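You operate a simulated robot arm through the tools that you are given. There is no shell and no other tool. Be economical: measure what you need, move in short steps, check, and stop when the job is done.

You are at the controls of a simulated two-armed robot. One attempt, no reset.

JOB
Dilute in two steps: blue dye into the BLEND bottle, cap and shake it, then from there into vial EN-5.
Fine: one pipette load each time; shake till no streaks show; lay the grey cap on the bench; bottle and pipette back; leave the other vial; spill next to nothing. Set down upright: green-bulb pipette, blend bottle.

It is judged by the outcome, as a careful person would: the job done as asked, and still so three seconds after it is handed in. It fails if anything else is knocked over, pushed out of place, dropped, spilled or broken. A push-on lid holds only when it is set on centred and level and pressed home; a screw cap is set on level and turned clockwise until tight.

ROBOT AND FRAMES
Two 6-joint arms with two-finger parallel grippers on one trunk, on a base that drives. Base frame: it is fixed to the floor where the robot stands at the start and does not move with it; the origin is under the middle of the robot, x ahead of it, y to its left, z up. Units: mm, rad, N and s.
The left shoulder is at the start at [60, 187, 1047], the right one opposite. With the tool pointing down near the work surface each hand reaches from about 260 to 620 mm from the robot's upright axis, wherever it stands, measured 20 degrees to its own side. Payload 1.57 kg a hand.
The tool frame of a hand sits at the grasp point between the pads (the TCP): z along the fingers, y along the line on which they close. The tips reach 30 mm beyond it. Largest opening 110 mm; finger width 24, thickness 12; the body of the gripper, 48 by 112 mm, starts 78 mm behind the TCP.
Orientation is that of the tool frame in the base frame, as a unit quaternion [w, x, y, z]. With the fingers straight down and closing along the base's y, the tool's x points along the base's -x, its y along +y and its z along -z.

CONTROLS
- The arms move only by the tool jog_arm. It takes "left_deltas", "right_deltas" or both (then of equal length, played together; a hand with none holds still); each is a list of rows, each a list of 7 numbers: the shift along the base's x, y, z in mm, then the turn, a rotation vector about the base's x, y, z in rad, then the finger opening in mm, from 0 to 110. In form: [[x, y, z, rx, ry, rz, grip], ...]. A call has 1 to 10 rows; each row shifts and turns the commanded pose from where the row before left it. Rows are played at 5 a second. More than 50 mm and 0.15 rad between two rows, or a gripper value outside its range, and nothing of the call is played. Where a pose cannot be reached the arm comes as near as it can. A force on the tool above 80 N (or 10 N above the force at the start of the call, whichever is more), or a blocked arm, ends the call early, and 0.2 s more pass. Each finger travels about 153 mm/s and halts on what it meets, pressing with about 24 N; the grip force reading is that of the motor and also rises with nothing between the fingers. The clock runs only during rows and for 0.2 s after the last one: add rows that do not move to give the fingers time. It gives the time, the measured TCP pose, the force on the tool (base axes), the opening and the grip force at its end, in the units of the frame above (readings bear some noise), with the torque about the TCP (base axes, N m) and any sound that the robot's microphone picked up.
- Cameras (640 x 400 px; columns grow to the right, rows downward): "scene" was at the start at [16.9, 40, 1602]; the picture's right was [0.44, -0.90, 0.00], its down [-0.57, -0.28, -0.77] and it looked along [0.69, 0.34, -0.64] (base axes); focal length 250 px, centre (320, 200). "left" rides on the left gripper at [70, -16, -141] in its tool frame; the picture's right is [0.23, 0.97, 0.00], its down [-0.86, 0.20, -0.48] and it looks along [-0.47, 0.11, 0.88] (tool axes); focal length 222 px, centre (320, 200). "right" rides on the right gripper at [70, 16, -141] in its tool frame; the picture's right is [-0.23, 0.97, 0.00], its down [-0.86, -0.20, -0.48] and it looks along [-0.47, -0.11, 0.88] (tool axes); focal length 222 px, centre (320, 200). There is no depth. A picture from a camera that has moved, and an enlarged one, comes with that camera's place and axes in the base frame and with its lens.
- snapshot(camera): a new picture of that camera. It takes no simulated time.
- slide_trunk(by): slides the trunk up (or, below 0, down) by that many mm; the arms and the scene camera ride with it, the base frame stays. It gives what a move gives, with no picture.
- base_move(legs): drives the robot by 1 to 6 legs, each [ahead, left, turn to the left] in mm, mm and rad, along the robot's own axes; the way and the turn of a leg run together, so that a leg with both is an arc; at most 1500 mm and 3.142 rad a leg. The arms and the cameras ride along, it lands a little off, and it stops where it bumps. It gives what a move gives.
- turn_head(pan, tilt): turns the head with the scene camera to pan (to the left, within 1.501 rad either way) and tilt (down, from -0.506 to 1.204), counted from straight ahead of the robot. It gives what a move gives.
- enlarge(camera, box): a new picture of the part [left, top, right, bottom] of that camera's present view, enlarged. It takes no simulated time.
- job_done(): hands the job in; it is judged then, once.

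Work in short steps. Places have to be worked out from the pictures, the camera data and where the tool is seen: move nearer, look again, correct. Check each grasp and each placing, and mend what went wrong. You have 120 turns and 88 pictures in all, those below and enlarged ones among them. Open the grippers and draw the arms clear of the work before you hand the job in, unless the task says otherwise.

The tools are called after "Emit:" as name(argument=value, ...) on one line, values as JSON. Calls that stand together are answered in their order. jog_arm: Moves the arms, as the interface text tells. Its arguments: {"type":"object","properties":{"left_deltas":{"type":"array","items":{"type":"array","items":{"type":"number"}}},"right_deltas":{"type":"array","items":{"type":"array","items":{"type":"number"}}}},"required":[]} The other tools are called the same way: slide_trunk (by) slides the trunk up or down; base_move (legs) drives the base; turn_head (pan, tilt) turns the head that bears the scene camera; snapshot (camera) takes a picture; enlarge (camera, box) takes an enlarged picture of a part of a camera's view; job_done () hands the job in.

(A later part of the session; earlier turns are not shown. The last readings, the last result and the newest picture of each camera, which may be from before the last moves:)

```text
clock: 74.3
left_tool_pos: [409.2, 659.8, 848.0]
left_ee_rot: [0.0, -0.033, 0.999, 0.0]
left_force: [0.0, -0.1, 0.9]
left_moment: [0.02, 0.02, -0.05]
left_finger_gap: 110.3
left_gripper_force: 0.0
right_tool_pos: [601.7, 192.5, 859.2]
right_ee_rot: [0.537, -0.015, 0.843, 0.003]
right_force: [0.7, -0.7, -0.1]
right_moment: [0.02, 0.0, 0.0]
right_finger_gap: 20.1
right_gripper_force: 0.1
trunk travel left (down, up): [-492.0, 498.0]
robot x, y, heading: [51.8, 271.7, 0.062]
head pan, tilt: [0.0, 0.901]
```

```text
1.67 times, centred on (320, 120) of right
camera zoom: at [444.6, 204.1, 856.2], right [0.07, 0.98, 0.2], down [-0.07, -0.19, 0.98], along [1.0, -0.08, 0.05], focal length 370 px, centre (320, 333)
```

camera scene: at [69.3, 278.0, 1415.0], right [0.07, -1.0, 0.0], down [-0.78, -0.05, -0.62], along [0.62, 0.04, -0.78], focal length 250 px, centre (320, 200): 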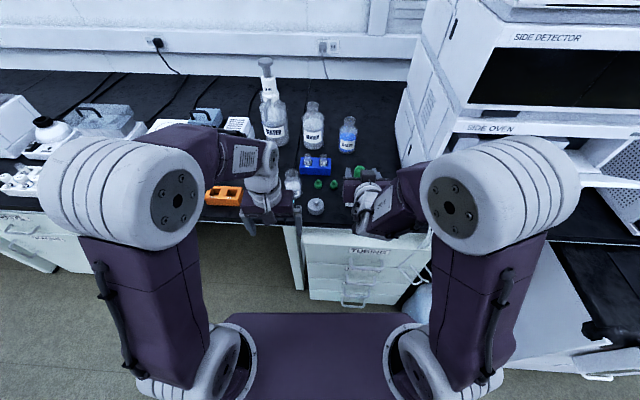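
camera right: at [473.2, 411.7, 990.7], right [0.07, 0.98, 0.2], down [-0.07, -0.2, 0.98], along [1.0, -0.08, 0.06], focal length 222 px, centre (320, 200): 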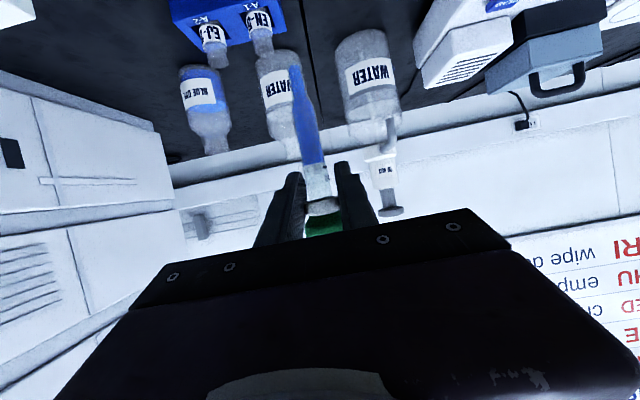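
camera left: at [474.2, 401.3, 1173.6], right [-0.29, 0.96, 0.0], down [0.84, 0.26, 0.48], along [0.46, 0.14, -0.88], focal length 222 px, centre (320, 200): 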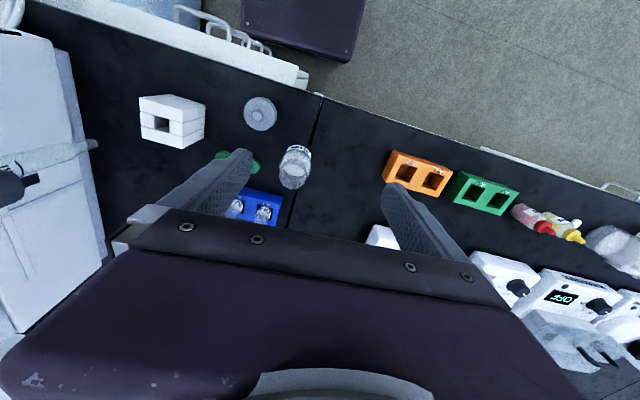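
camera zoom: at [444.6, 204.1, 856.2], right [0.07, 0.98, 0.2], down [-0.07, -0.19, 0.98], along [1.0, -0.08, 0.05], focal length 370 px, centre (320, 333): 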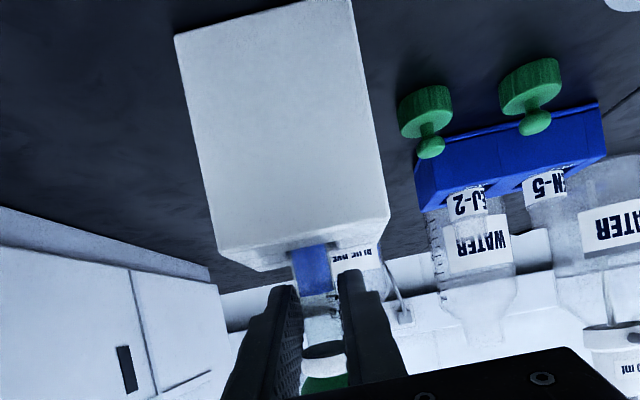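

Lower 4 mm more by trunk, then open in slow stages so the collar and then the bulb's taper slide down between the pads into the seat.

Emit:
slide_trunk(by=-4)

Emit:
jog_arm(right_deltas=[[0, 0, 0, 0, 0, 0, 24], [0, 0, 0, 0, 0, 0, 25.5], [0, 0, 0, 0, 0, 0, 26], [0, 0, 0, 0, 0, 0, 26.5], [0, 0, 0, 0, 0, 0, 27], [0, 0, 0, 0, 0, 0, 28], [0, 0, 0, 0, 0, 0, 29], [0, 0, 0, 0, 0, 0, 30], [0, 0, 0, 0, 0, 0, 31], [0, 0, 0, 0, 0, 0, 32]])

Emit:
jog_arm(right_deltas=[[0, 0, 0, 0, 0, 0, 33], [0, 0, 0, 0, 0, 0, 34], [0, 0, 0, 0, 0, 0, 36], [0, 0, 0, 0, 0, 0, 45], [0, 0, 0, 0, 0, 0, 60], [0, 0, 0, 0, 0, 0, 60]])

Emit:
enlarge(camera="right", box=[200, 0, 440, 240])

```text
clock: 74.9
left_tool_pos: [409.5, 659.8, 843.6]
left_ee_rot: [-0.001, -0.033, 0.999, 0.001]
left_force: [0.0, -0.1, -0.3]
left_moment: [-0.01, -0.01, -0.02]
left_finger_gap: 109.9
left_gripper_force: 0.0
right_tool_pos: [602.1, 193.6, 855.9]
right_ee_rot: [0.538, -0.015, 0.843, 0.003]
right_force: [0.3, -0.4, -0.5]
right_moment: [-0.02, 0.03, 0.0]
right_finger_gap: 20.2
right_gripper_force: 0.1
trunk travel left (down, up): [-488.0, 502.0]
robot x, y, heading: [52.7, 274.7, 0.071]
head pan, tilt: [0.0, 0.901]
```

```text
clock: 77.1
left_tool_pos: [409.2, 658.5, 844.8]
left_ee_rot: [0.0, -0.033, 0.999, -0.001]
left_force: [-0.9, -0.3, -1.0]
left_moment: [-0.02, 0.03, 0.01]
left_finger_gap: 110.0
left_gripper_force: 0.0
right_tool_pos: [603.1, 193.0, 855.7]
right_ee_rot: [0.538, -0.015, 0.843, 0.003]
right_force: [-0.9, 0.3, -0.3]
right_moment: [0.0, 0.01, 0.0]
right_finger_gap: 32.0
right_gripper_force: 0.5
trunk travel left (down, up): [-488.0, 502.0]
robot x, y, heading: [55.9, 273.6, 0.073]
head pan, tilt: [0.0, 0.901]
```

```text
clock: 78.5
left_tool_pos: [409.5, 659.1, 844.9]
left_ee_rot: [0.0, -0.033, 0.999, 0.0]
left_force: [-0.3, -0.3, 0.4]
left_moment: [-0.01, 0.01, -0.01]
left_finger_gap: 109.9
left_gripper_force: 0.1
right_tool_pos: [602.4, 191.8, 855.1]
right_ee_rot: [0.537, -0.016, 0.843, 0.004]
right_force: [-0.1, -0.3, 0.3]
right_moment: [-0.04, 0.04, 0.0]
right_finger_gap: 59.9
right_gripper_force: 0.0
trunk travel left (down, up): [-488.0, 502.0]
robot x, y, heading: [53.8, 274.3, 0.067]
head pan, tilt: [0.0, 0.901]
```

```text
1.67 times, centred on (320, 120) of right
camera zoom: at [444.7, 204.2, 852.2], right [0.07, 0.98, 0.19], down [-0.07, -0.19, 0.98], along [1.0, -0.08, 0.05], focal length 370 px, centre (320, 333)
```

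zoom: 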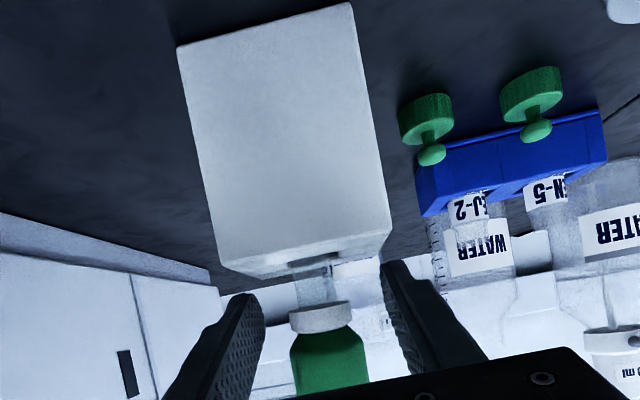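

Seated upright. I raise the TCP back to bulb mid-height (≈878) and regrip lightly at 31.

Emit:
slide_trunk(by=17)

Emit:
jog_arm(right_deltas=[[0, 0, 6, 0.0, 0, 0, 60], [0, 0, 0, 0, 0, 0, 40], [0, 0, 0, 0, 0, 0, 33.5], [0, 0, 0, 0, 0, 0, 32], [0, 0, 0, 0, 0, 0, 31], [0, 0, 0, 0, 0, 0, 31], [0, 0, 0, 0, 0, 0, 31]])

```text
clock: 79.1
left_tool_pos: [411.2, 659.4, 860.9]
left_ee_rot: [0.001, -0.033, 0.999, 0.0]
left_force: [-0.2, 0.0, 0.0]
left_moment: [0.0, 0.01, -0.01]
left_finger_gap: 110.1
left_gripper_force: 0.1
right_tool_pos: [602.4, 192.4, 872.9]
right_ee_rot: [0.537, -0.014, 0.843, 0.002]
right_force: [0.0, 0.4, 0.0]
right_moment: [-0.01, -0.02, 0.0]
right_finger_gap: 60.2
right_gripper_force: 0.0
trunk travel left (down, up): [-505.0, 485.0]
robot x, y, heading: [57.1, 272.1, 0.071]
head pan, tilt: [0.0, 0.901]
```

```text
clock: 80.7
left_tool_pos: [409.2, 659.4, 860.9]
left_ee_rot: [0.0, -0.033, 0.999, -0.001]
left_force: [-0.6, -0.3, -0.2]
left_moment: [0.01, -0.01, 0.02]
left_finger_gap: 110.0
left_gripper_force: 0.1
right_tool_pos: [602.8, 193.4, 879.7]
right_ee_rot: [0.537, -0.015, 0.843, 0.002]
right_force: [-0.5, 1.1, -0.2]
right_moment: [0.09, 0.02, -0.02]
right_finger_gap: 32.2
right_gripper_force: 7.7
trunk travel left (down, up): [-505.0, 485.0]
robot x, y, heading: [53.8, 272.5, 0.071]
head pan, tilt: [0.0, 0.901]
```

Good light grip (7.7 N). Lift out and carry to above the blend mouth at the revised (617,400).

Emit:
jog_arm(right_deltas=[[0, 0, 20, 0, 0, 0, 31], [0, 0, 25, 0, 0, 0, 31], [0, 0, 30, 0, 0, 0, 31], [0, 0, 30, 0, 0, 0, 31], [0, 0, 28, 0, 0, 0, 31], [0, 0, 0, 0, 0, 0, 31]])

Emit:
jog_arm(right_deltas=[[2, 25, 0, 0, 0, 0, 31], [2, 30, 0, 0, 0, 0, 31], [2, 30, 0, 0, 0, 0, 31], [2, 30, 0, 0, 0, 0, 31], [2, 30, 0, 0, 0, 0, 31], [2, 30, 0, 0, 0, 0, 31], [2, 22, 0, 0, 0, 0, 31], [0, 10, 0, 0, 0, 0, 31], [0, 0, -15, 0, 0, 0, 31], [0, 0, 0, 0, 0, 0, 31]])

Emit:
snapshot(camera="right")

```text
clock: 82.1
left_tool_pos: [409.3, 659.3, 861.3]
left_ee_rot: [0.0, -0.032, 0.999, 0.001]
left_force: [-0.8, 0.0, 0.9]
left_moment: [-0.02, 0.0, -0.02]
left_finger_gap: 110.1
left_gripper_force: 0.1
right_tool_pos: [602.8, 192.0, 1012.0]
right_ee_rot: [0.537, -0.015, 0.843, 0.003]
right_force: [0.4, -0.4, -1.0]
right_moment: [0.0, -0.02, -0.03]
right_finger_gap: 32.0
right_gripper_force: 0.7
trunk travel left (down, up): [-505.0, 485.0]
robot x, y, heading: [52.3, 273.6, 0.067]
head pan, tilt: [0.0, 0.901]
```

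```text
clock: 84.3
left_tool_pos: [409.1, 659.6, 860.3]
left_ee_rot: [0.0, -0.033, 0.999, 0.0]
left_force: [0.2, 0.5, 0.2]
left_moment: [0.02, 0.01, 0.03]
left_finger_gap: 110.0
left_gripper_force: 0.0
right_tool_pos: [615.8, 399.7, 996.6]
right_ee_rot: [0.538, -0.015, 0.843, 0.002]
right_force: [0.6, 0.0, -0.1]
right_moment: [-0.02, -0.01, 0.01]
right_finger_gap: 31.8
right_gripper_force: 7.5
trunk travel left (down, up): [-505.0, 485.0]
robot x, y, heading: [54.0, 275.6, 0.066]
head pan, tilt: [0.0, 0.901]
```

```text
36 pictures are left
camera right: at [458.2, 411.0, 992.8], right [0.07, 0.98, 0.19], down [-0.07, -0.19, 0.98], along [1.0, -0.08, 0.05], focal length 222 px, centre (320, 200)
```

right: 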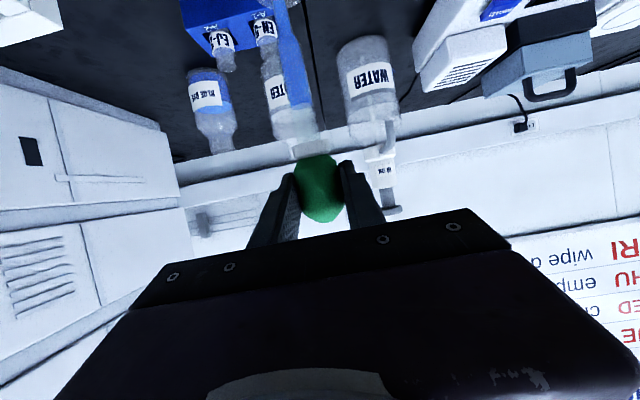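

Aligned per estimate. I lower 10 mm and zoom at the top of the frame to verify mouth against shaft before entering.

Emit:
jog_arm(right_deltas=[[0, 0, -5, 0, 0, 0, 31], [0, 0, -5, 0, 0, 0, 31], [0, 0, 0, 0, 0, 0, 31]])

Emit:
enlarge(camera="right", box=[220, 0, 360, 90])

```text
clock: 85.1
left_tool_pos: [408.8, 658.5, 862.1]
left_ee_rot: [0.0, -0.032, 0.999, 0.0]
left_force: [0.0, 0.4, 0.5]
left_moment: [-0.01, -0.01, -0.01]
left_finger_gap: 110.1
left_gripper_force: 0.1
right_tool_pos: [616.4, 400.2, 986.9]
right_ee_rot: [0.538, -0.015, 0.843, 0.002]
right_force: [0.0, -0.6, 0.0]
right_moment: [-0.01, -0.02, -0.03]
right_finger_gap: 31.8
right_gripper_force: 15.7
trunk travel left (down, up): [-505.0, 485.0]
robot x, y, heading: [53.1, 276.3, 0.065]
head pan, tilt: [0.0, 0.901]
```

```text
4.44 times, centred on (290, 45) of right
camera zoom: at [458.4, 410.9, 982.9], right [0.07, 0.98, 0.19], down [-0.07, -0.19, 0.98], along [1.0, -0.08, 0.05], focal length 987 px, centre (453, 889)
```

zoom: 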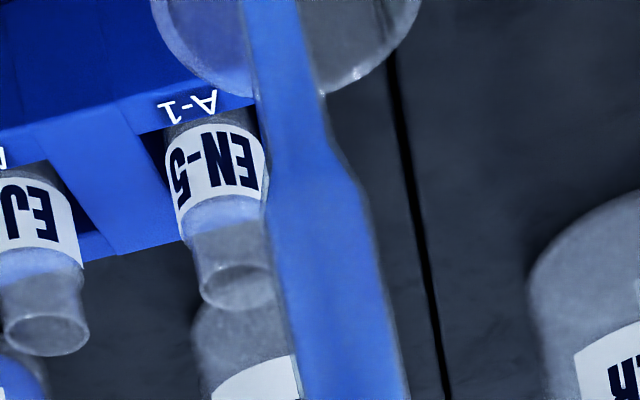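

The mouth centre ≈(615.6,400.4) now matches the shaft. Lower 40 mm into the bottle and verify before squeezing.

Emit:
jog_arm(right_deltas=[[0, 0, -10, 0, 0, 0, 31], [0, 0, -10, 0, 0, 0, 31], [0, 0, -10, 0, 0, 0, 31], [0, 0, -10, 0, 0, 0, 31], [0, 0, 0, 0, 0, 0, 31]])

Emit:
enlarge(camera="right", box=[200, 0, 440, 240])

```text
clock: 86.3
left_tool_pos: [409.1, 658.5, 861.2]
left_ee_rot: [0.0, -0.034, 0.999, 0.0]
left_force: [0.6, -0.2, 0.4]
left_moment: [0.02, -0.02, 0.0]
left_finger_gap: 110.1
left_gripper_force: 0.0
right_tool_pos: [616.9, 399.7, 945.9]
right_ee_rot: [0.537, -0.015, 0.843, 0.003]
right_force: [0.2, -0.8, -0.6]
right_moment: [0.02, 0.05, 0.01]
right_finger_gap: 31.8
right_gripper_force: 15.4
trunk travel left (down, up): [-505.0, 485.0]
robot x, y, heading: [54.9, 270.5, 0.068]
head pan, tilt: [0.0, 0.901]
```

```text
1.67 times, centred on (320, 120) of right
camera zoom: at [458.7, 411.1, 943.0], right [0.07, 0.98, 0.19], down [-0.07, -0.19, 0.98], along [1.0, -0.08, 0.05], focal length 370 px, centre (320, 333)
```

zoom: 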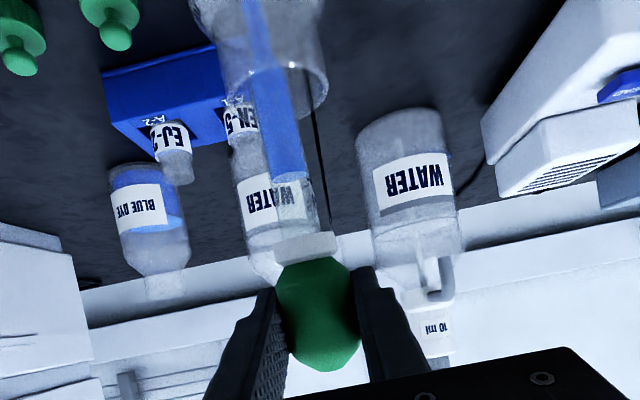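

Inside the neck. Squeeze to dispense.

Emit:
jog_arm(right_deltas=[[0, 0, 0, 0, 0, 0, 29], [0, 0, 0, 0, 0, 0, 25], [0, 0, 0, 0, 0, 0, 22], [0, 0, 0, 0, 0, 0, 22], [0, 0, 0, 0, 0, 0, 22], [0, 0, 0, 0, 0, 0, 22]])

Emit:
enlarge(camera="right", box=[200, 0, 440, 240])

```text
clock: 87.7
left_tool_pos: [409.4, 658.2, 859.2]
left_ee_rot: [0.001, -0.033, 0.999, 0.0]
left_force: [0.2, 0.6, -0.5]
left_moment: [0.0, 0.0, 0.03]
left_finger_gap: 109.8
left_gripper_force: 0.0
right_tool_pos: [616.8, 398.6, 945.4]
right_ee_rot: [0.537, -0.014, 0.843, 0.002]
right_force: [0.3, 0.1, 0.0]
right_moment: [-0.01, 0.0, -0.01]
right_finger_gap: 31.3
right_gripper_force: 23.4
trunk travel left (down, up): [-505.0, 485.0]
robot x, y, heading: [54.1, 272.7, 0.065]
head pan, tilt: [0.0, 0.901]
```

```text
1.67 times, centred on (320, 120) of right
camera zoom: at [458.8, 411.1, 943.2], right [0.07, 0.98, 0.19], down [-0.07, -0.19, 0.98], along [1.0, -0.08, 0.05], focal length 370 px, centre (320, 333)
```

zoom: 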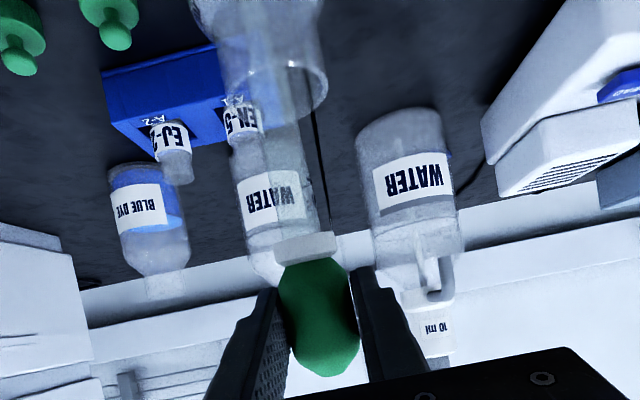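

Dispensed: column empty. Lift out, carry back above the stand.

Emit:
jog_arm(right_deltas=[[0, 0, 20, 0, 0, 0, 22], [0, 0, 25, 0, 0, 0, 22], [0, 0, 25, 0, 0, 0, 22], [0, 0, 0, 0, 0, 0, 22]])

Emit:
jog_arm(right_deltas=[[-2, -25, 0, 0, 0, 0, 22], [-2, -30, 0, 0, 0, 0, 22], [-2, -30, 0, 0, 0, 0, 22], [-2, -30, 0, 0, 0, 0, 22], [-2, -30, 0, 0, 0, 0, 22], [-2, -30, 0, 0, 0, 0, 22], [-2, -32, 0, 0, 0, 0, 22], [0, 0, -20, 0, 0, 0, 22], [0, 0, -15, 0, 0, 0, 22], [0, 0, 0, 0, 0, 0, 22]])

Emit:
enlarge(camera="right", box=[220, 0, 420, 125])

```text
clock: 88.7
left_tool_pos: [409.4, 660.0, 861.5]
left_ee_rot: [0.0, -0.032, 0.999, -0.001]
left_force: [-0.3, 0.0, -0.2]
left_moment: [-0.03, 0.0, 0.0]
left_finger_gap: 110.2
left_gripper_force: 0.0
right_tool_pos: [617.3, 400.0, 1016.2]
right_ee_rot: [0.537, -0.015, 0.843, 0.003]
right_force: [-0.5, 0.3, -0.7]
right_moment: [0.0, 0.01, -0.03]
right_finger_gap: 31.5
right_gripper_force: 24.1
trunk travel left (down, up): [-505.0, 485.0]
robot x, y, heading: [53.5, 270.5, 0.061]
head pan, tilt: [0.0, 0.901]
```

```text
clock: 90.9
left_tool_pos: [409.4, 658.8, 861.5]
left_ee_rot: [0.0, -0.033, 0.999, 0.0]
left_force: [0.5, 0.1, -0.4]
left_moment: [0.03, 0.0, -0.01]
left_finger_gap: 109.7
left_gripper_force: 0.0
right_tool_pos: [602.3, 193.4, 982.2]
right_ee_rot: [0.538, -0.015, 0.843, 0.003]
right_force: [-0.6, 0.5, -0.5]
right_moment: [0.01, 0.01, -0.04]
right_finger_gap: 31.6
right_gripper_force: 24.1
trunk travel left (down, up): [-505.0, 485.0]
robot x, y, heading: [52.9, 274.9, 0.064]
head pan, tilt: [0.0, 0.901]
```

```text
3.20 times, centred on (320, 62) of right
camera zoom: at [445.0, 204.5, 978.6], right [0.07, 0.98, 0.19], down [-0.07, -0.19, 0.98], along [1.0, -0.08, 0.05], focal length 711 px, centre (320, 640)
```

zoom: 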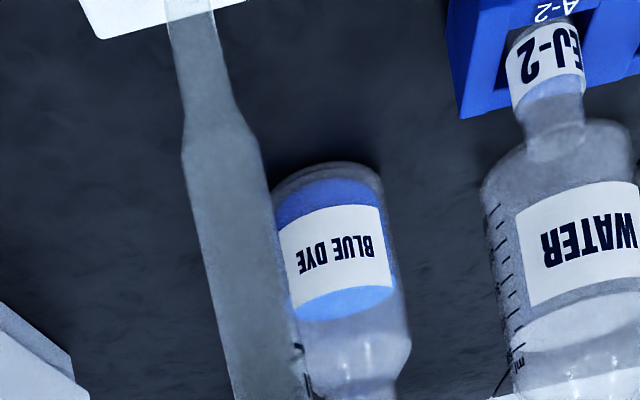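

Tip heads into the hole. Lower to TCP≈890 in steps, watching for slip.

Emit:
jog_arm(right_deltas=[[0, 1, -15, 0, 0, 0, 22], [0, 0, -20, 0, 0, 0, 22], [0, 0, -20, 0, 0, 0, 22], [0, 0, -20, 0, 0, 0, 22], [0, 0, -14, 0, 0, 0, 22], [0, 0, 0, 0, 0, 0, 22]])

Emit:
enlarge(camera="right", box=[200, 0, 440, 240])

```text
clock: 92.3
left_tool_pos: [409.8, 659.4, 861.6]
left_ee_rot: [0.0, -0.032, 0.999, 0.0]
left_force: [-0.6, 0.2, -0.6]
left_moment: [-0.03, -0.03, 0.04]
left_finger_gap: 109.8
left_gripper_force: 0.0
right_tool_pos: [601.5, 194.1, 892.1]
right_ee_rot: [0.538, -0.015, 0.843, 0.003]
right_force: [-0.8, -0.6, -0.8]
right_moment: [-0.01, 0.07, -0.01]
right_finger_gap: 31.6
right_gripper_force: 24.4
trunk travel left (down, up): [-505.0, 485.0]
robot x, y, heading: [52.7, 275.5, 0.066]
head pan, tilt: [0.0, 0.901]
```

```text
1.67 times, centred on (320, 120) of right
camera zoom: at [444.5, 205.1, 888.9], right [0.07, 0.98, 0.2], down [-0.07, -0.19, 0.98], along [1.0, -0.08, 0.05], focal length 370 px, centre (320, 333)
```

zoom: 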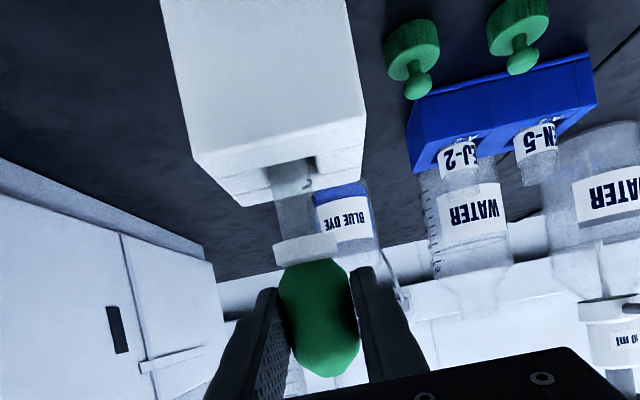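

A few mm remain; lower 6 mm more then release gradually and back out.

Emit:
jog_arm(right_deltas=[[0, 0, -3, 0, 0, 0, 22], [0, 0, -3, 0, 0, 0, 22], [0, 0, 0, 0, 0, 0, 31.5], [0, 0, 0, 0, 0, 0, 32.5], [0, 0, 0, 0, 0, 0, 34], [0, 0, 0, 0, 0, 0, 40], [0, 0, 0, 0, 0, 0, 60], [0, 0, 0, 0, 0, 0, 60]])

Emit:
jog_arm(right_deltas=[[-10, 0, 10, 0, 0, 0, 60], [-20, 0, 20, 0, 0, 0, 60], [-20, 0, 30, 0, 0, 0, 60], [0, 0, 40, 0, 0, 0, 60], [0, 0, 40, 0, 0, 0, 60], [0, 0, 0, 0, 0, 0, 60]])

Emit:
enlarge(camera="scene", box=[240, 130, 400, 250])

```text
clock: 94.1
left_tool_pos: [408.9, 659.6, 861.5]
left_ee_rot: [0.001, -0.033, 0.999, 0.0]
left_force: [0.1, 0.0, -1.0]
left_moment: [-0.01, 0.01, 0.01]
left_finger_gap: 110.3
left_gripper_force: 0.1
right_tool_pos: [602.9, 192.4, 887.1]
right_ee_rot: [0.537, -0.015, 0.843, 0.002]
right_force: [0.8, 0.6, -0.6]
right_moment: [0.0, -0.03, -0.01]
right_finger_gap: 59.8
right_gripper_force: 0.2
trunk travel left (down, up): [-505.0, 485.0]
robot x, y, heading: [54.7, 270.2, 0.067]
head pan, tilt: [0.0, 0.901]
```

```text
clock: 95.5
left_tool_pos: [409.5, 658.9, 861.7]
left_ee_rot: [0.0, -0.032, 0.999, 0.0]
left_force: [-0.3, 0.1, -0.2]
left_moment: [0.03, 0.02, -0.03]
left_finger_gap: 109.8
left_gripper_force: 0.0
right_tool_pos: [552.8, 192.8, 1025.9]
right_ee_rot: [0.537, -0.015, 0.843, 0.004]
right_force: [0.4, 0.4, 0.2]
right_moment: [-0.04, 0.02, 0.01]
right_finger_gap: 60.2
right_gripper_force: 0.1
trunk travel left (down, up): [-505.0, 485.0]
robot x, y, heading: [51.6, 276.2, 0.064]
head pan, tilt: [0.0, 0.901]
```

```text
3.33 times, centred on (320, 190) of scene
camera zoom: at [70.4, 278.1, 1414.9], right [0.07, -1.0, 0.0], down [-0.78, -0.05, -0.62], along [0.62, 0.04, -0.78], focal length 834 px, centre (320, 233)
```

zoom: 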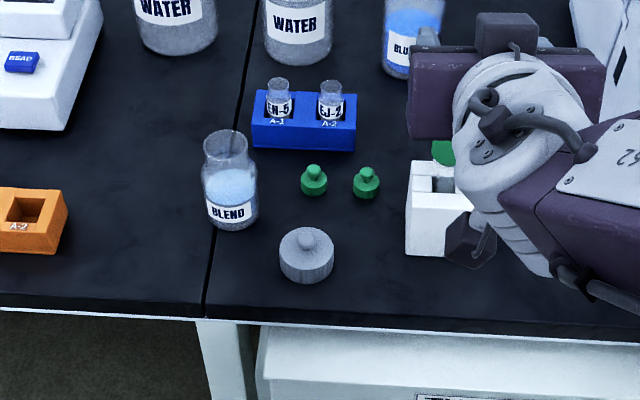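

Dye is in the blend bottle (bluish, graded). Pipette is back in the stand. Next the cap: move the right hand aside and the left hand above the cap for a close look.

Emit:
jog_arm(right_deltas=[[0, -25, 0, 0, 0, 0, 60], [0, -25, 0, 0, 0, 0, 60], [0, -20, 0, 0, 0, 0, 60], [0, 0, 0, 0, 0, 0, 60]])

Emit:
jog_arm(left_deltas=[[15, -40, 20, 0, 0, 0, 110], [15, -40, 20, 0, 0, 0, 110], [20, -40, 20, 0, 0, 0, 110], [20, -40, 10, 0, 0, 0, 110], [20, -45, 0, 0, 0, 0, 110], [20, -45, 0, 0, 0, 0, 110], [20, -45, 0, 0, 0, 0, 110], [16, -46, 0, 0, 0, 0, 110], [0, 0, 0, 0, 0, 0, 110]])

Emit:
snapshot(camera="left")

```text
clock: 96.5
left_tool_pos: [409.4, 658.5, 861.8]
left_ee_rot: [0.0, -0.033, 0.999, -0.001]
left_force: [1.1, 0.1, 0.8]
left_moment: [0.03, 0.01, -0.01]
left_finger_gap: 110.2
left_gripper_force: 0.1
right_tool_pos: [552.1, 125.0, 1026.3]
right_ee_rot: [0.538, -0.015, 0.843, 0.003]
right_force: [-0.1, 0.6, 1.1]
right_moment: [0.03, 0.05, 0.04]
right_finger_gap: 60.0
right_gripper_force: 0.1
trunk travel left (down, up): [-505.0, 485.0]
robot x, y, heading: [55.6, 272.1, 0.063]
head pan, tilt: [0.0, 0.901]
```

```text
clock: 98.5
left_tool_pos: [555.0, 318.8, 931.0]
left_ee_rot: [0.0, -0.033, 0.999, 0.0]
left_force: [-0.1, -0.2, -0.2]
left_moment: [-0.01, -0.01, 0.0]
left_finger_gap: 110.1
left_gripper_force: 0.1
right_tool_pos: [552.2, 124.4, 1028.0]
right_ee_rot: [0.539, -0.015, 0.842, 0.002]
right_force: [0.4, 0.5, -0.6]
right_moment: [-0.01, 0.0, -0.03]
right_finger_gap: 60.2
right_gripper_force: 0.0
trunk travel left (down, up): [-505.0, 485.0]
robot x, y, heading: [51.0, 275.8, 0.062]
head pan, tilt: [0.0, 0.901]
```

```text
29 pictures are left
camera left: at [485.9, 297.0, 1074.1], right [-0.29, 0.96, 0.0], down [0.84, 0.26, 0.48], along [0.46, 0.14, -0.88], focal length 222 px, centre (320, 200)
```

left: 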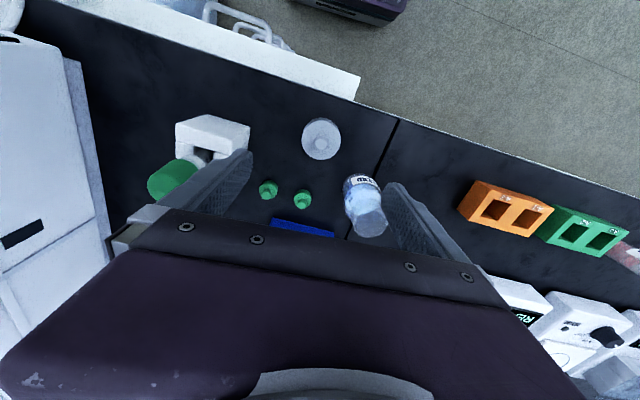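

Cap at (553.5,318.5), ~50 mm across; blend axis confirmed ≈(614,399.5). I descend around the cap (tips ≈ 8 mm above bench) and grip its rim.

Emit:
jog_arm(left_deltas=[[-1, 0, -30, 0, 0, 0, 80], [0, 0, -35, 0, 0, 0, 80], [0, 0, -35, 0, 0, 0, 80], [0, 0, -25, 0, 0, 0, 80], [0, 0, -18, 0, 0, 0, 80], [0, 0, 0, 0, 0, 0, 60], [0, 0, 0, 0, 0, 0, 40], [0, 0, 0, 0, 0, 0, 40], [0, 0, 0, 0, 0, 0, 40]])

Emit:
enlarge(camera="left", box=[200, 80, 440, 230])

```text
clock: 100.5
left_tool_pos: [554.2, 318.4, 786.0]
left_ee_rot: [0.0, -0.033, 0.999, 0.0]
left_force: [0.4, -0.2, 0.2]
left_moment: [0.03, -0.01, 0.01]
left_finger_gap: 50.3
left_gripper_force: 24.2
right_tool_pos: [553.4, 123.5, 1026.1]
right_ee_rot: [0.536, -0.015, 0.844, 0.003]
right_force: [-0.1, 0.2, -0.2]
right_moment: [-0.03, 0.0, 0.01]
right_finger_gap: 59.9
right_gripper_force: 0.1
trunk travel left (down, up): [-505.0, 485.0]
robot x, y, heading: [54.2, 276.3, 0.066]
head pan, tilt: [0.0, 0.901]
```

```text
2.67 times, centred on (320, 155) of left
camera zoom: at [485.4, 296.0, 929.8], right [-0.29, 0.96, 0.0], down [0.84, 0.26, 0.48], along [0.46, 0.14, -0.88], focal length 592 px, centre (320, 320)
```

zoom: 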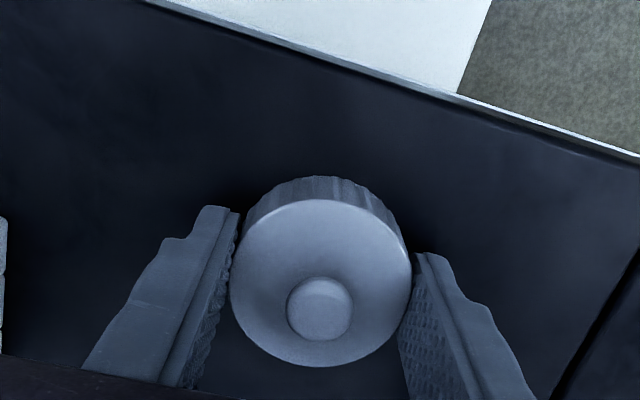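

The cap is held (50.3 mm, ribbed side with knob). I lift it and stop short of the bottle to measure the mouth accurately with the left camera.

Emit:
jog_arm(left_deltas=[[0, 0, 25, 0, 0, 0, 40], [0, 0, 30, 0, 0, 0, 40], [0, 0, 30, 0, 0, 0, 40], [0, 0, 30, 0, 0, 0, 40], [0, 0, 25, 0, 0, 0, 40], [15, 20, 0, 0, 0, 0, 40], [0, 0, 0, 0, 0, 0, 40]])

Emit:
enlarge(camera="left", box=[270, 120, 430, 240])

```text
clock: 102.1
left_tool_pos: [567.6, 337.5, 929.3]
left_ee_rot: [0.0, -0.034, 0.999, 0.002]
left_force: [-0.6, -0.3, -0.5]
left_moment: [0.01, 0.01, 0.01]
left_finger_gap: 50.4
left_gripper_force: 23.9
right_tool_pos: [551.8, 123.6, 1025.3]
right_ee_rot: [0.538, -0.014, 0.843, 0.003]
right_force: [-0.9, -0.1, -0.7]
right_moment: [-0.03, -0.01, 0.03]
right_finger_gap: 60.0
right_gripper_force: 0.0
trunk travel left (down, up): [-505.0, 485.0]
robot x, y, heading: [49.2, 273.0, 0.066]
head pan, tilt: [0.0, 0.901]
```

```text
3.33 times, centred on (350, 180) of left
camera zoom: at [499.1, 315.2, 1070.8], right [-0.29, 0.96, 0.0], down [0.84, 0.25, 0.48], along [0.46, 0.14, -0.88], focal length 740 px, centre (220, 267)
```

zoom: 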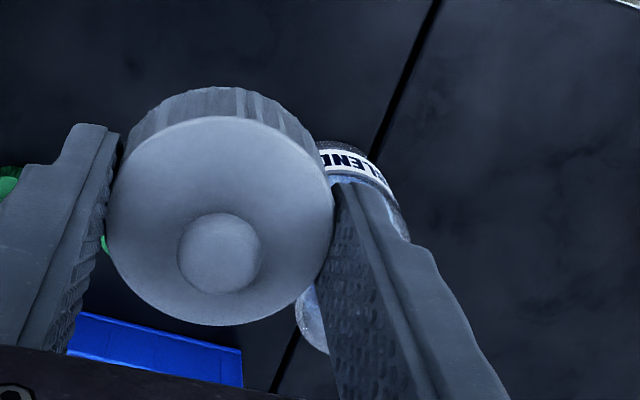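

The mouth is hidden by the finger; shift 50 mm to the right and look again.

Emit:
jog_arm(left_deltas=[[0, -25, 0, 0, 0, 0, 40], [-10, -30, 0, 0, 0, 0, 40], [0, 0, 0, 0, 0, 0, 40]])

Emit:
enlarge(camera="left", box=[340, 140, 460, 240])

```text
clock: 102.9
left_tool_pos: [558.6, 282.5, 929.1]
left_ee_rot: [0.0, -0.032, 0.999, 0.0]
left_force: [-0.1, 0.4, -0.5]
left_moment: [-0.05, 0.05, -0.02]
left_finger_gap: 50.3
left_gripper_force: 24.4
right_tool_pos: [553.0, 123.4, 1026.4]
right_ee_rot: [0.537, -0.015, 0.843, 0.002]
right_force: [-0.9, 1.1, -1.2]
right_moment: [-0.04, -0.02, 0.0]
right_finger_gap: 60.2
right_gripper_force: 0.0
trunk travel left (down, up): [-505.0, 485.0]
robot x, y, heading: [58.1, 272.9, 0.066]
head pan, tilt: [0.0, 0.901]
```

```text
4.00 times, centred on (400, 190) of left
camera zoom: at [489.7, 260.6, 1071.0], right [-0.29, 0.96, 0.0], down [0.84, 0.26, 0.48], along [0.46, 0.14, -0.88], focal length 888 px, centre (0, 240)
```

zoom: 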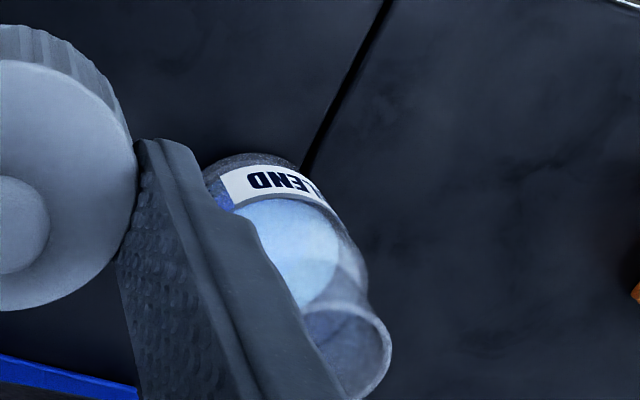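

Mouth centre resolves to (614.5,400.3), matching the right-camera estimate. Move the cap over it (TCP ≈ (617,400.8)) and lower to just above contact.

Emit:
jog_arm(left_deltas=[[10, 25, 0, 0, 0, 0, 40], [12, 25, 0, 0, 0, 0, 40], [12, 25, 0, 0, 0, 0, 40], [12, 25, 0, 0, 0, 0, 40], [12.5, 18.8, 0, 0, 0, 0, 40], [0, 0, -15, 0, 0, 0, 40], [0, 0, -15, 0, 0, 0, 40], [0, 0, 0, 0, 0, 0, 40]])

Emit:
enlarge(camera="scene", box=[250, 140, 370, 240])

```text
clock: 104.7
left_tool_pos: [603.0, 394.4, 894.1]
left_ee_rot: [0.002, -0.032, 0.999, -0.001]
left_force: [-0.2, 0.0, -0.3]
left_moment: [-0.03, 0.02, -0.01]
left_finger_gap: 50.1
left_gripper_force: 23.5
left hand out of reach, approached as far as the arm can: row 4, 5
right_tool_pos: [551.7, 123.8, 1025.9]
right_ee_rot: [0.537, -0.015, 0.843, 0.003]
right_force: [0.2, 0.4, 0.2]
right_moment: [0.0, 0.02, 0.02]
right_finger_gap: 59.8
right_gripper_force: 0.1
trunk travel left (down, up): [-505.0, 485.0]
robot x, y, heading: [54.2, 274.9, 0.071]
head pan, tilt: [0.0, 0.901]
```

```text
4.00 times, centred on (310, 190) of scene
camera zoom: at [69.7, 277.9, 1414.9], right [0.07, -1.0, 0.0], down [-0.78, -0.05, -0.62], along [0.62, 0.04, -0.78], focal length 1001 px, centre (360, 240)
```

zoom: 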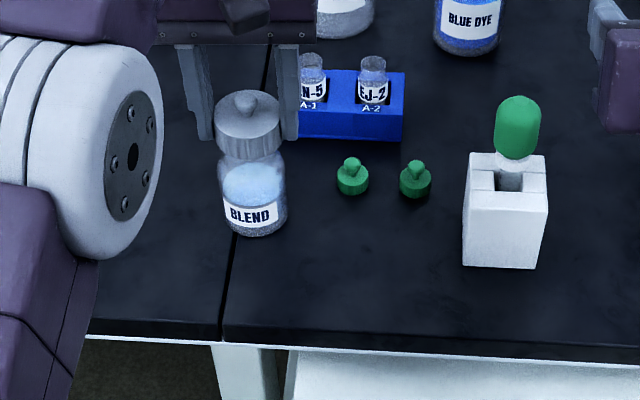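

Left arm is at its outer reach with the trunk low. I raise the trunk 120 mm (both hands ride up), then finish alignment.

Emit:
slide_trunk(by=120)

Emit:
jog_arm(left_deltas=[[7, 3, -25, -0.004, 0.0, 0, 40], [7, 3.4, -30, 0, 0, 0, 40], [0, 0, -30, 0, 0, 0, 40], [0, 0, -25, 0, 0, 0, 40], [0, 0, 0, 0, 0, 0, 40]])

Emit:
jog_arm(left_deltas=[[0, 0, 0, 0, 0, 0, 40]])

```text
clock: 106.2
left_tool_pos: [602.8, 395.9, 1014.3]
left_ee_rot: [0.001, -0.032, 0.999, 0.0]
left_force: [0.1, 0.3, -0.5]
left_moment: [0.0, 0.01, 0.02]
left_finger_gap: 50.5
left_gripper_force: 24.6
right_tool_pos: [552.7, 123.7, 1146.3]
right_ee_rot: [0.537, -0.016, 0.843, 0.004]
right_force: [-1.1, 0.0, -0.5]
right_moment: [-0.01, 0.02, -0.03]
right_finger_gap: 59.8
right_gripper_force: 0.1
trunk travel left (down, up): [-625.0, 365.0]
robot x, y, heading: [54.7, 278.6, 0.065]
head pan, tilt: [0.0, 0.901]
```

```text
clock: 107.4
left_tool_pos: [616.6, 400.2, 904.0]
left_ee_rot: [0.0, -0.033, 0.999, -0.002]
left_force: [0.0, 0.0, -0.7]
left_moment: [-0.01, -0.01, 0.0]
left_finger_gap: 50.6
left_gripper_force: 23.8
right_tool_pos: [551.8, 123.6, 1147.1]
right_ee_rot: [0.537, -0.016, 0.843, 0.003]
right_force: [0.1, 0.2, 0.2]
right_moment: [0.02, 0.02, -0.01]
right_finger_gap: 60.0
right_gripper_force: 0.1
trunk travel left (down, up): [-625.0, 365.0]
robot x, y, heading: [53.6, 273.8, 0.067]
head pan, tilt: [0.0, 0.901]
```

```text
clock: 107.8
left_tool_pos: [617.0, 400.6, 904.2]
left_ee_rot: [0.0, -0.033, 0.999, -0.002]
left_force: [0.1, -0.7, -0.8]
left_moment: [0.0, 0.01, 0.03]
left_finger_gap: 50.6
left_gripper_force: 24.4
right_tool_pos: [552.2, 123.5, 1146.2]
right_ee_rot: [0.537, -0.016, 0.843, 0.003]
right_force: [0.3, -0.1, -0.5]
right_moment: [0.0, -0.03, -0.01]
right_finger_gap: 60.1
right_gripper_force: 0.1
trunk travel left (down, up): [-625.0, 365.0]
robot x, y, heading: [58.2, 277.3, 0.065]
head pan, tilt: [0.0, 0.901]
```

At (617,400.5). Lower gently in small steps, reading the force.

Emit:
jog_arm(left_deltas=[[0, 0, -6, 0, 0, 0, 40], [0, 0, -6, 0, 0, 0, 40], [0, 0, 0, 0, 0, 0, 40]])

Emit:
jog_arm(left_deltas=[[0, 0, -2, 0, 0, 0, 40], [0, 0, -2, 0, 0, 0, 40], [0, 0, 0, 0, 0, 0, 40]])

Emit:
jog_arm(left_deltas=[[0, 0, -2, 0, 0, 0, 40], [0, 0, -2, 0, 0, 0, 40], [0, 0, 0, 0, 0, 0, 40]])

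```text
clock: 108.6
left_tool_pos: [618.2, 401.5, 891.8]
left_ee_rot: [0.0, -0.034, 0.999, -0.002]
left_force: [-0.2, -0.2, -0.6]
left_moment: [0.05, -0.04, 0.0]
left_finger_gap: 50.3
left_gripper_force: 24.0
right_tool_pos: [551.2, 124.1, 1146.3]
right_ee_rot: [0.537, -0.015, 0.843, 0.003]
right_force: [0.5, 0.2, -0.7]
right_moment: [0.01, -0.01, 0.0]
right_finger_gap: 60.0
right_gripper_force: 0.1
trunk travel left (down, up): [-625.0, 365.0]
robot x, y, heading: [53.9, 271.4, 0.068]
head pan, tilt: [0.0, 0.901]
```

```text
clock: 109.4
left_tool_pos: [618.2, 402.2, 889.0]
left_ee_rot: [0.001, -0.033, 0.999, -0.002]
left_force: [-0.2, 0.3, 0.0]
left_moment: [-0.03, 0.01, -0.03]
left_finger_gap: 50.6
left_gripper_force: 23.9
right_tool_pos: [552.0, 123.9, 1146.8]
right_ee_rot: [0.538, -0.015, 0.843, 0.003]
right_force: [0.2, -0.6, -0.5]
right_moment: [0.01, -0.01, -0.01]
right_finger_gap: 59.6
right_gripper_force: 0.0
trunk travel left (down, up): [-625.0, 365.0]
robot x, y, heading: [54.1, 274.1, 0.067]
head pan, tilt: [0.0, 0.901]
```

```text
clock: 110.2
left_tool_pos: [617.3, 401.3, 885.3]
left_ee_rot: [0.001, -0.033, 0.999, -0.002]
left_force: [0.8, 0.1, 3.9]
left_moment: [0.09, 0.06, -0.03]
left_finger_gap: 50.7
left_gripper_force: 24.2
right_tool_pos: [552.8, 122.9, 1146.6]
right_ee_rot: [0.537, -0.015, 0.843, 0.003]
right_force: [-0.7, -0.9, 0.6]
right_moment: [-0.02, 0.01, -0.01]
right_finger_gap: 59.9
right_gripper_force: 0.1
trunk travel left (down, up): [-625.0, 365.0]
robot x, y, heading: [56.0, 272.4, 0.069]
head pan, tilt: [0.0, 0.901]
```

Contact at TCP z≈885 (3.9 N). I check visually whether the cap sits centred and level on the rim.

Emit:
enlarge(camera="scene", box=[265, 165, 345, 235])

```text
5.71 times, centred on (305, 200) of scene
camera zoom: at [69.5, 277.8, 1535.0], right [0.07, -1.0, 0.0], down [-0.78, -0.05, -0.62], along [0.62, 0.04, -0.78], focal length 1430 px, centre (406, 200)
```

zoom: 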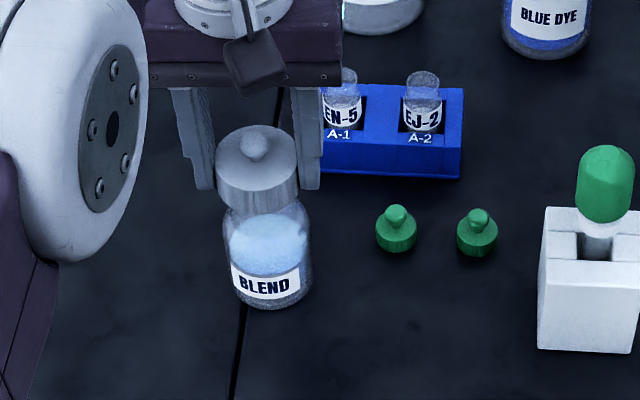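

Cap and bottle line up within ~1 mm. Press down in small steps.

Emit:
jog_arm(left_deltas=[[0, 0, -2, 0, 0, 0, 40], [0, 0, 0, 0, 0, 0, 40]])

Emit:
jog_arm(left_deltas=[[0, 0, -2, 0, 0, 0, 40], [0, 0, 0, 0, 0, 0, 40]])

Emit:
jog_arm(left_deltas=[[0, 0, -3, 0, 0, 0, 40], [0, 0, 0, 0, 0, 0, 40]])

```text
clock: 110.8
left_tool_pos: [616.0, 401.5, 885.7]
left_ee_rot: [0.002, -0.034, 0.999, -0.002]
left_force: [1.8, 1.1, 16.8]
left_moment: [0.13, 0.21, -0.02]
left_finger_gap: 50.5
left_gripper_force: 24.2
right_tool_pos: [550.3, 123.2, 1147.4]
right_ee_rot: [0.538, -0.015, 0.843, 0.003]
right_force: [0.9, -0.3, -0.2]
right_moment: [0.04, -0.02, 0.03]
right_finger_gap: 60.0
right_gripper_force: 0.0
trunk travel left (down, up): [-625.0, 365.0]
robot x, y, heading: [50.3, 275.7, 0.068]
head pan, tilt: [0.0, 0.901]
```

```text
clock: 111.4
left_tool_pos: [616.2, 400.8, 882.5]
left_ee_rot: [0.002, -0.033, 0.999, -0.002]
left_force: [5.0, 0.4, 26.9]
left_moment: [0.03, 0.19, 0.01]
left_finger_gap: 50.4
left_gripper_force: 24.0
right_tool_pos: [550.1, 123.8, 1146.9]
right_ee_rot: [0.538, -0.014, 0.843, 0.003]
right_force: [-0.1, 0.3, -0.2]
right_moment: [0.01, 0.0, 0.02]
right_finger_gap: 60.0
right_gripper_force: 0.0
trunk travel left (down, up): [-625.0, 365.0]
robot x, y, heading: [56.3, 276.8, 0.073]
head pan, tilt: [0.0, 0.901]
```

```text
clock: 112.0
left_tool_pos: [615.0, 401.1, 880.8]
left_ee_rot: [0.002, -0.033, 0.999, -0.002]
left_force: [5.0, 0.7, 25.3]
left_moment: [-0.04, 0.15, 0.0]
left_finger_gap: 50.5
left_gripper_force: 24.2
right_tool_pos: [550.7, 122.6, 1147.1]
right_ee_rot: [0.539, -0.015, 0.842, 0.003]
right_force: [-0.1, -0.4, 0.5]
right_moment: [-0.01, -0.01, -0.01]
right_finger_gap: 60.0
right_gripper_force: 0.0
trunk travel left (down, up): [-625.0, 365.0]
robot x, y, heading: [56.4, 276.2, 0.07]
head pan, tilt: [0.0, 0.901]
```

Force plateaus at ~25 N while moving down: either the cap is going on or slipping in the fingers. Look with the left camera.

Emit:
enlarge(camera="left", box=[200, 80, 440, 230])

```text
2.67 times, centred on (320, 155) of left
camera zoom: at [546.0, 379.6, 1021.5], right [-0.29, 0.96, 0.0], down [0.84, 0.26, 0.48], along [0.46, 0.14, -0.88], focal length 592 px, centre (320, 320)
```

zoom: 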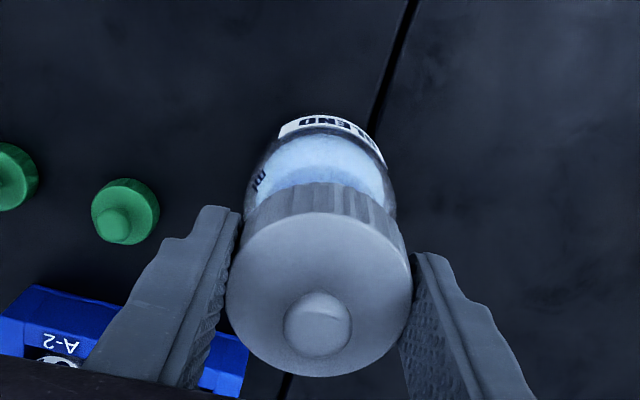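

The cap slipped ~5 mm up in the fingers rather than going down, so it's most likely a screw cap (ribbed). I try turning it clockwise under the present pressure and watch the torque and the label.

Emit:
jog_arm(left_deltas=[[0, 0, 0, 0, 0, -0.12, 40], [0, 0, 0, 0, 0, -0.12, 40], [0, 0, 0, 0, 0, -0.12, 40], [0, 0, 0, 0, 0, -0.12, 40], [0, 0, 0, 0, 0, -0.12, 40], [0, 0, 0, 0, 0, -0.12, 40], [0, 0, 0, 0, 0, 0, 40]])

Emit:
enlarge(camera="scene", box=[265, 165, 345, 235])

```text
clock: 113.6
left_tool_pos: [615.9, 401.6, 878.1]
left_ee_rot: [-0.001, 0.322, 0.947, -0.002]
left_force: [-0.4, -1.4, 10.9]
left_moment: [-0.05, 0.2, 0.03]
left_finger_gap: 50.4
left_gripper_force: 23.8
right_tool_pos: [550.8, 122.9, 1147.7]
right_ee_rot: [0.538, -0.014, 0.843, 0.002]
right_force: [0.0, 0.4, -0.4]
right_moment: [-0.01, -0.04, -0.02]
right_finger_gap: 60.0
right_gripper_force: 0.1
trunk travel left (down, up): [-625.0, 365.0]
robot x, y, heading: [53.5, 276.3, 0.064]
head pan, tilt: [0.0, 0.901]
```

```text
5.71 times, centred on (305, 200) of scene
camera zoom: at [67.8, 277.2, 1534.9], right [0.07, -1.0, 0.0], down [-0.78, -0.05, -0.62], along [0.62, 0.04, -0.78], focal length 1430 px, centre (406, 200)
```

zoom: 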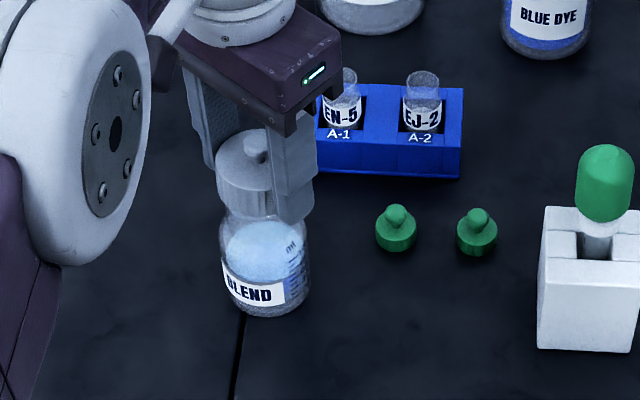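

The bottle turned along with the cap, so no clear thread engagement. I test the push-on hypothesis: release, and press with closed fingertips straddling the knob, flat on the cap top.

Emit:
jog_arm(left_deltas=[[0, 0, 0, 0, 0, 0, 52], [0, 0, 0, 0, 0, 0, 65], [0, 0, 0, 0, 0, 0, 80], [0, 0, 30, 0, 0, 0, 80], [0, 0, 30, 0, 0, 0.14, 80], [0, 0, 0, 0, 0, 0.14, 60], [0, 0, 0, 0, 0, 0.14, 40], [0, 0, 0, 0, 0, 0.14, 24], [0, 0, 0, 0, 0, 0.14, 24], [0, 0, 0, 0, 0, 0, 24]])

Emit:
enlarge(camera="left", box=[200, 80, 440, 230])

```text
clock: 115.8
left_tool_pos: [617.5, 401.7, 937.8]
left_ee_rot: [0.0, -0.024, 1.0, -0.002]
left_force: [-0.1, 0.3, 0.5]
left_moment: [0.01, 0.02, 0.0]
left_finger_gap: 24.3
left_gripper_force: 0.0
right_tool_pos: [552.1, 123.2, 1147.4]
right_ee_rot: [0.537, -0.015, 0.843, 0.003]
right_force: [0.4, 0.0, 0.4]
right_moment: [-0.01, 0.0, -0.01]
right_finger_gap: 60.0
right_gripper_force: 0.1
trunk travel left (down, up): [-625.0, 365.0]
robot x, y, heading: [52.2, 273.7, 0.063]
head pan, tilt: [0.0, 0.901]
```

```text
2.67 times, centred on (320, 155) of left
camera zoom: at [547.9, 381.4, 1080.3], right [-0.27, 0.96, 0.0], down [0.84, 0.24, 0.48], along [0.46, 0.13, -0.88], focal length 592 px, centre (320, 320)
```

zoom: 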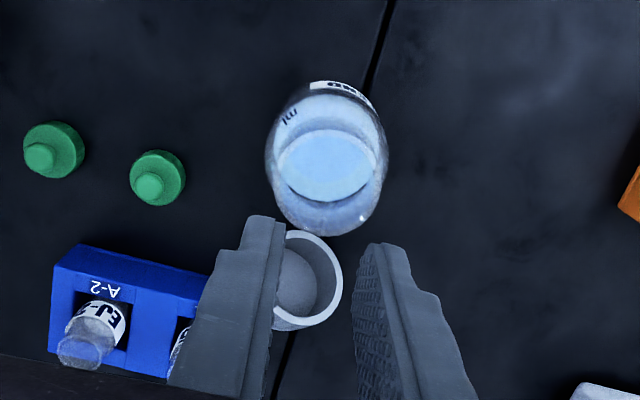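

That view is unclear — I check the bottle and cap from the scene camera.

Emit:
enlarge(camera="scene", box=[265, 155, 345, 235])

```text
5.00 times, centred on (305, 195) of scene
camera zoom: at [69.9, 277.9, 1534.9], right [0.07, -1.0, 0.0], down [-0.78, -0.05, -0.62], along [0.62, 0.04, -0.78], focal length 1251 px, centre (395, 225)
```

zoom: 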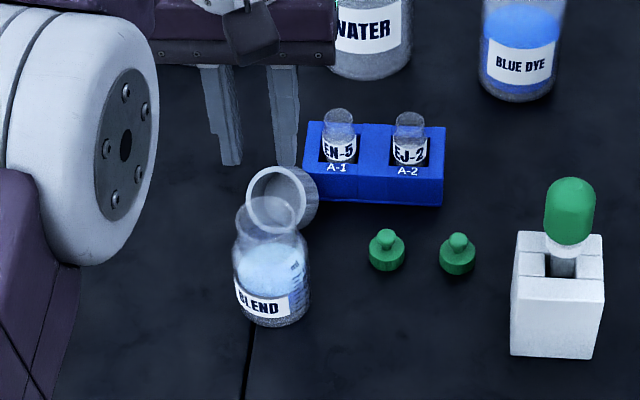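

The cap wasn't engaged and tipped off: it now lies, opening up, between bottle and rack at ≈(686,406). Bottle stands fine. I'll turn the left hand ~45° so its fingers avoid the rack, hover over the cap, and look.

Emit:
jog_arm(left_deltas=[[10, 0, 10, 0, 0, -0.13, 50], [15, 2, 0, 0, 0, -0.13, 75], [15, 2, 0, 0, 0, -0.13, 75], [15, 0, 0, 0, 0, -0.13, 75], [13, 0, 0, 0, 0, -0.13, 75], [0, 0, -15, 0, 0, -0.1, 75], [0, 0, -15, 0, 0, 0, 75], [0, 0, 0, 0, 0, 0, 75]])

Emit:
enlarge(camera="left", box=[180, 50, 460, 240])

```text
clock: 117.6
left_tool_pos: [632.9, 409.9, 915.2]
left_ee_rot: [-0.002, 0.346, 0.938, -0.002]
left_force: [0.1, 0.1, -0.4]
left_moment: [0.0, -0.02, 0.04]
left_finger_gap: 75.0
left_gripper_force: 0.1
left hand out of reach, approached as far as the arm can: row 2, 3, 4, 5
right_tool_pos: [552.6, 124.2, 1147.0]
right_ee_rot: [0.537, -0.015, 0.843, 0.003]
right_force: [0.3, 0.0, 0.3]
right_moment: [0.04, 0.01, -0.01]
right_finger_gap: 59.9
right_gripper_force: 0.1
trunk travel left (down, up): [-625.0, 365.0]
robot x, y, heading: [53.6, 274.7, 0.066]
head pan, tilt: [0.0, 0.901]
```

```text
2.11 times, centred on (320, 145) of left
camera zoom: at [569.3, 443.1, 1058.0], right [0.46, 0.89, 0.0], down [0.78, -0.4, 0.48], along [0.42, -0.22, -0.88], focal length 468 px, centre (320, 316)
```

zoom: 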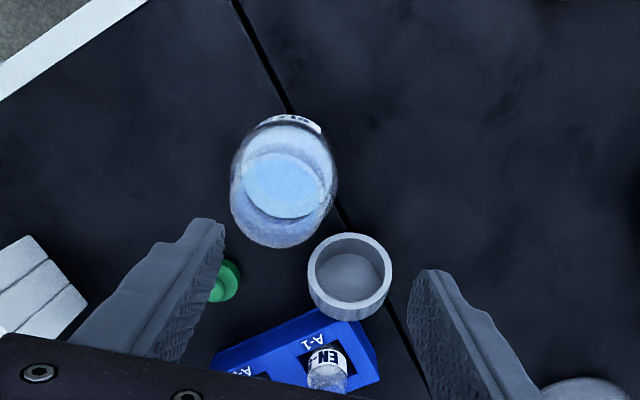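

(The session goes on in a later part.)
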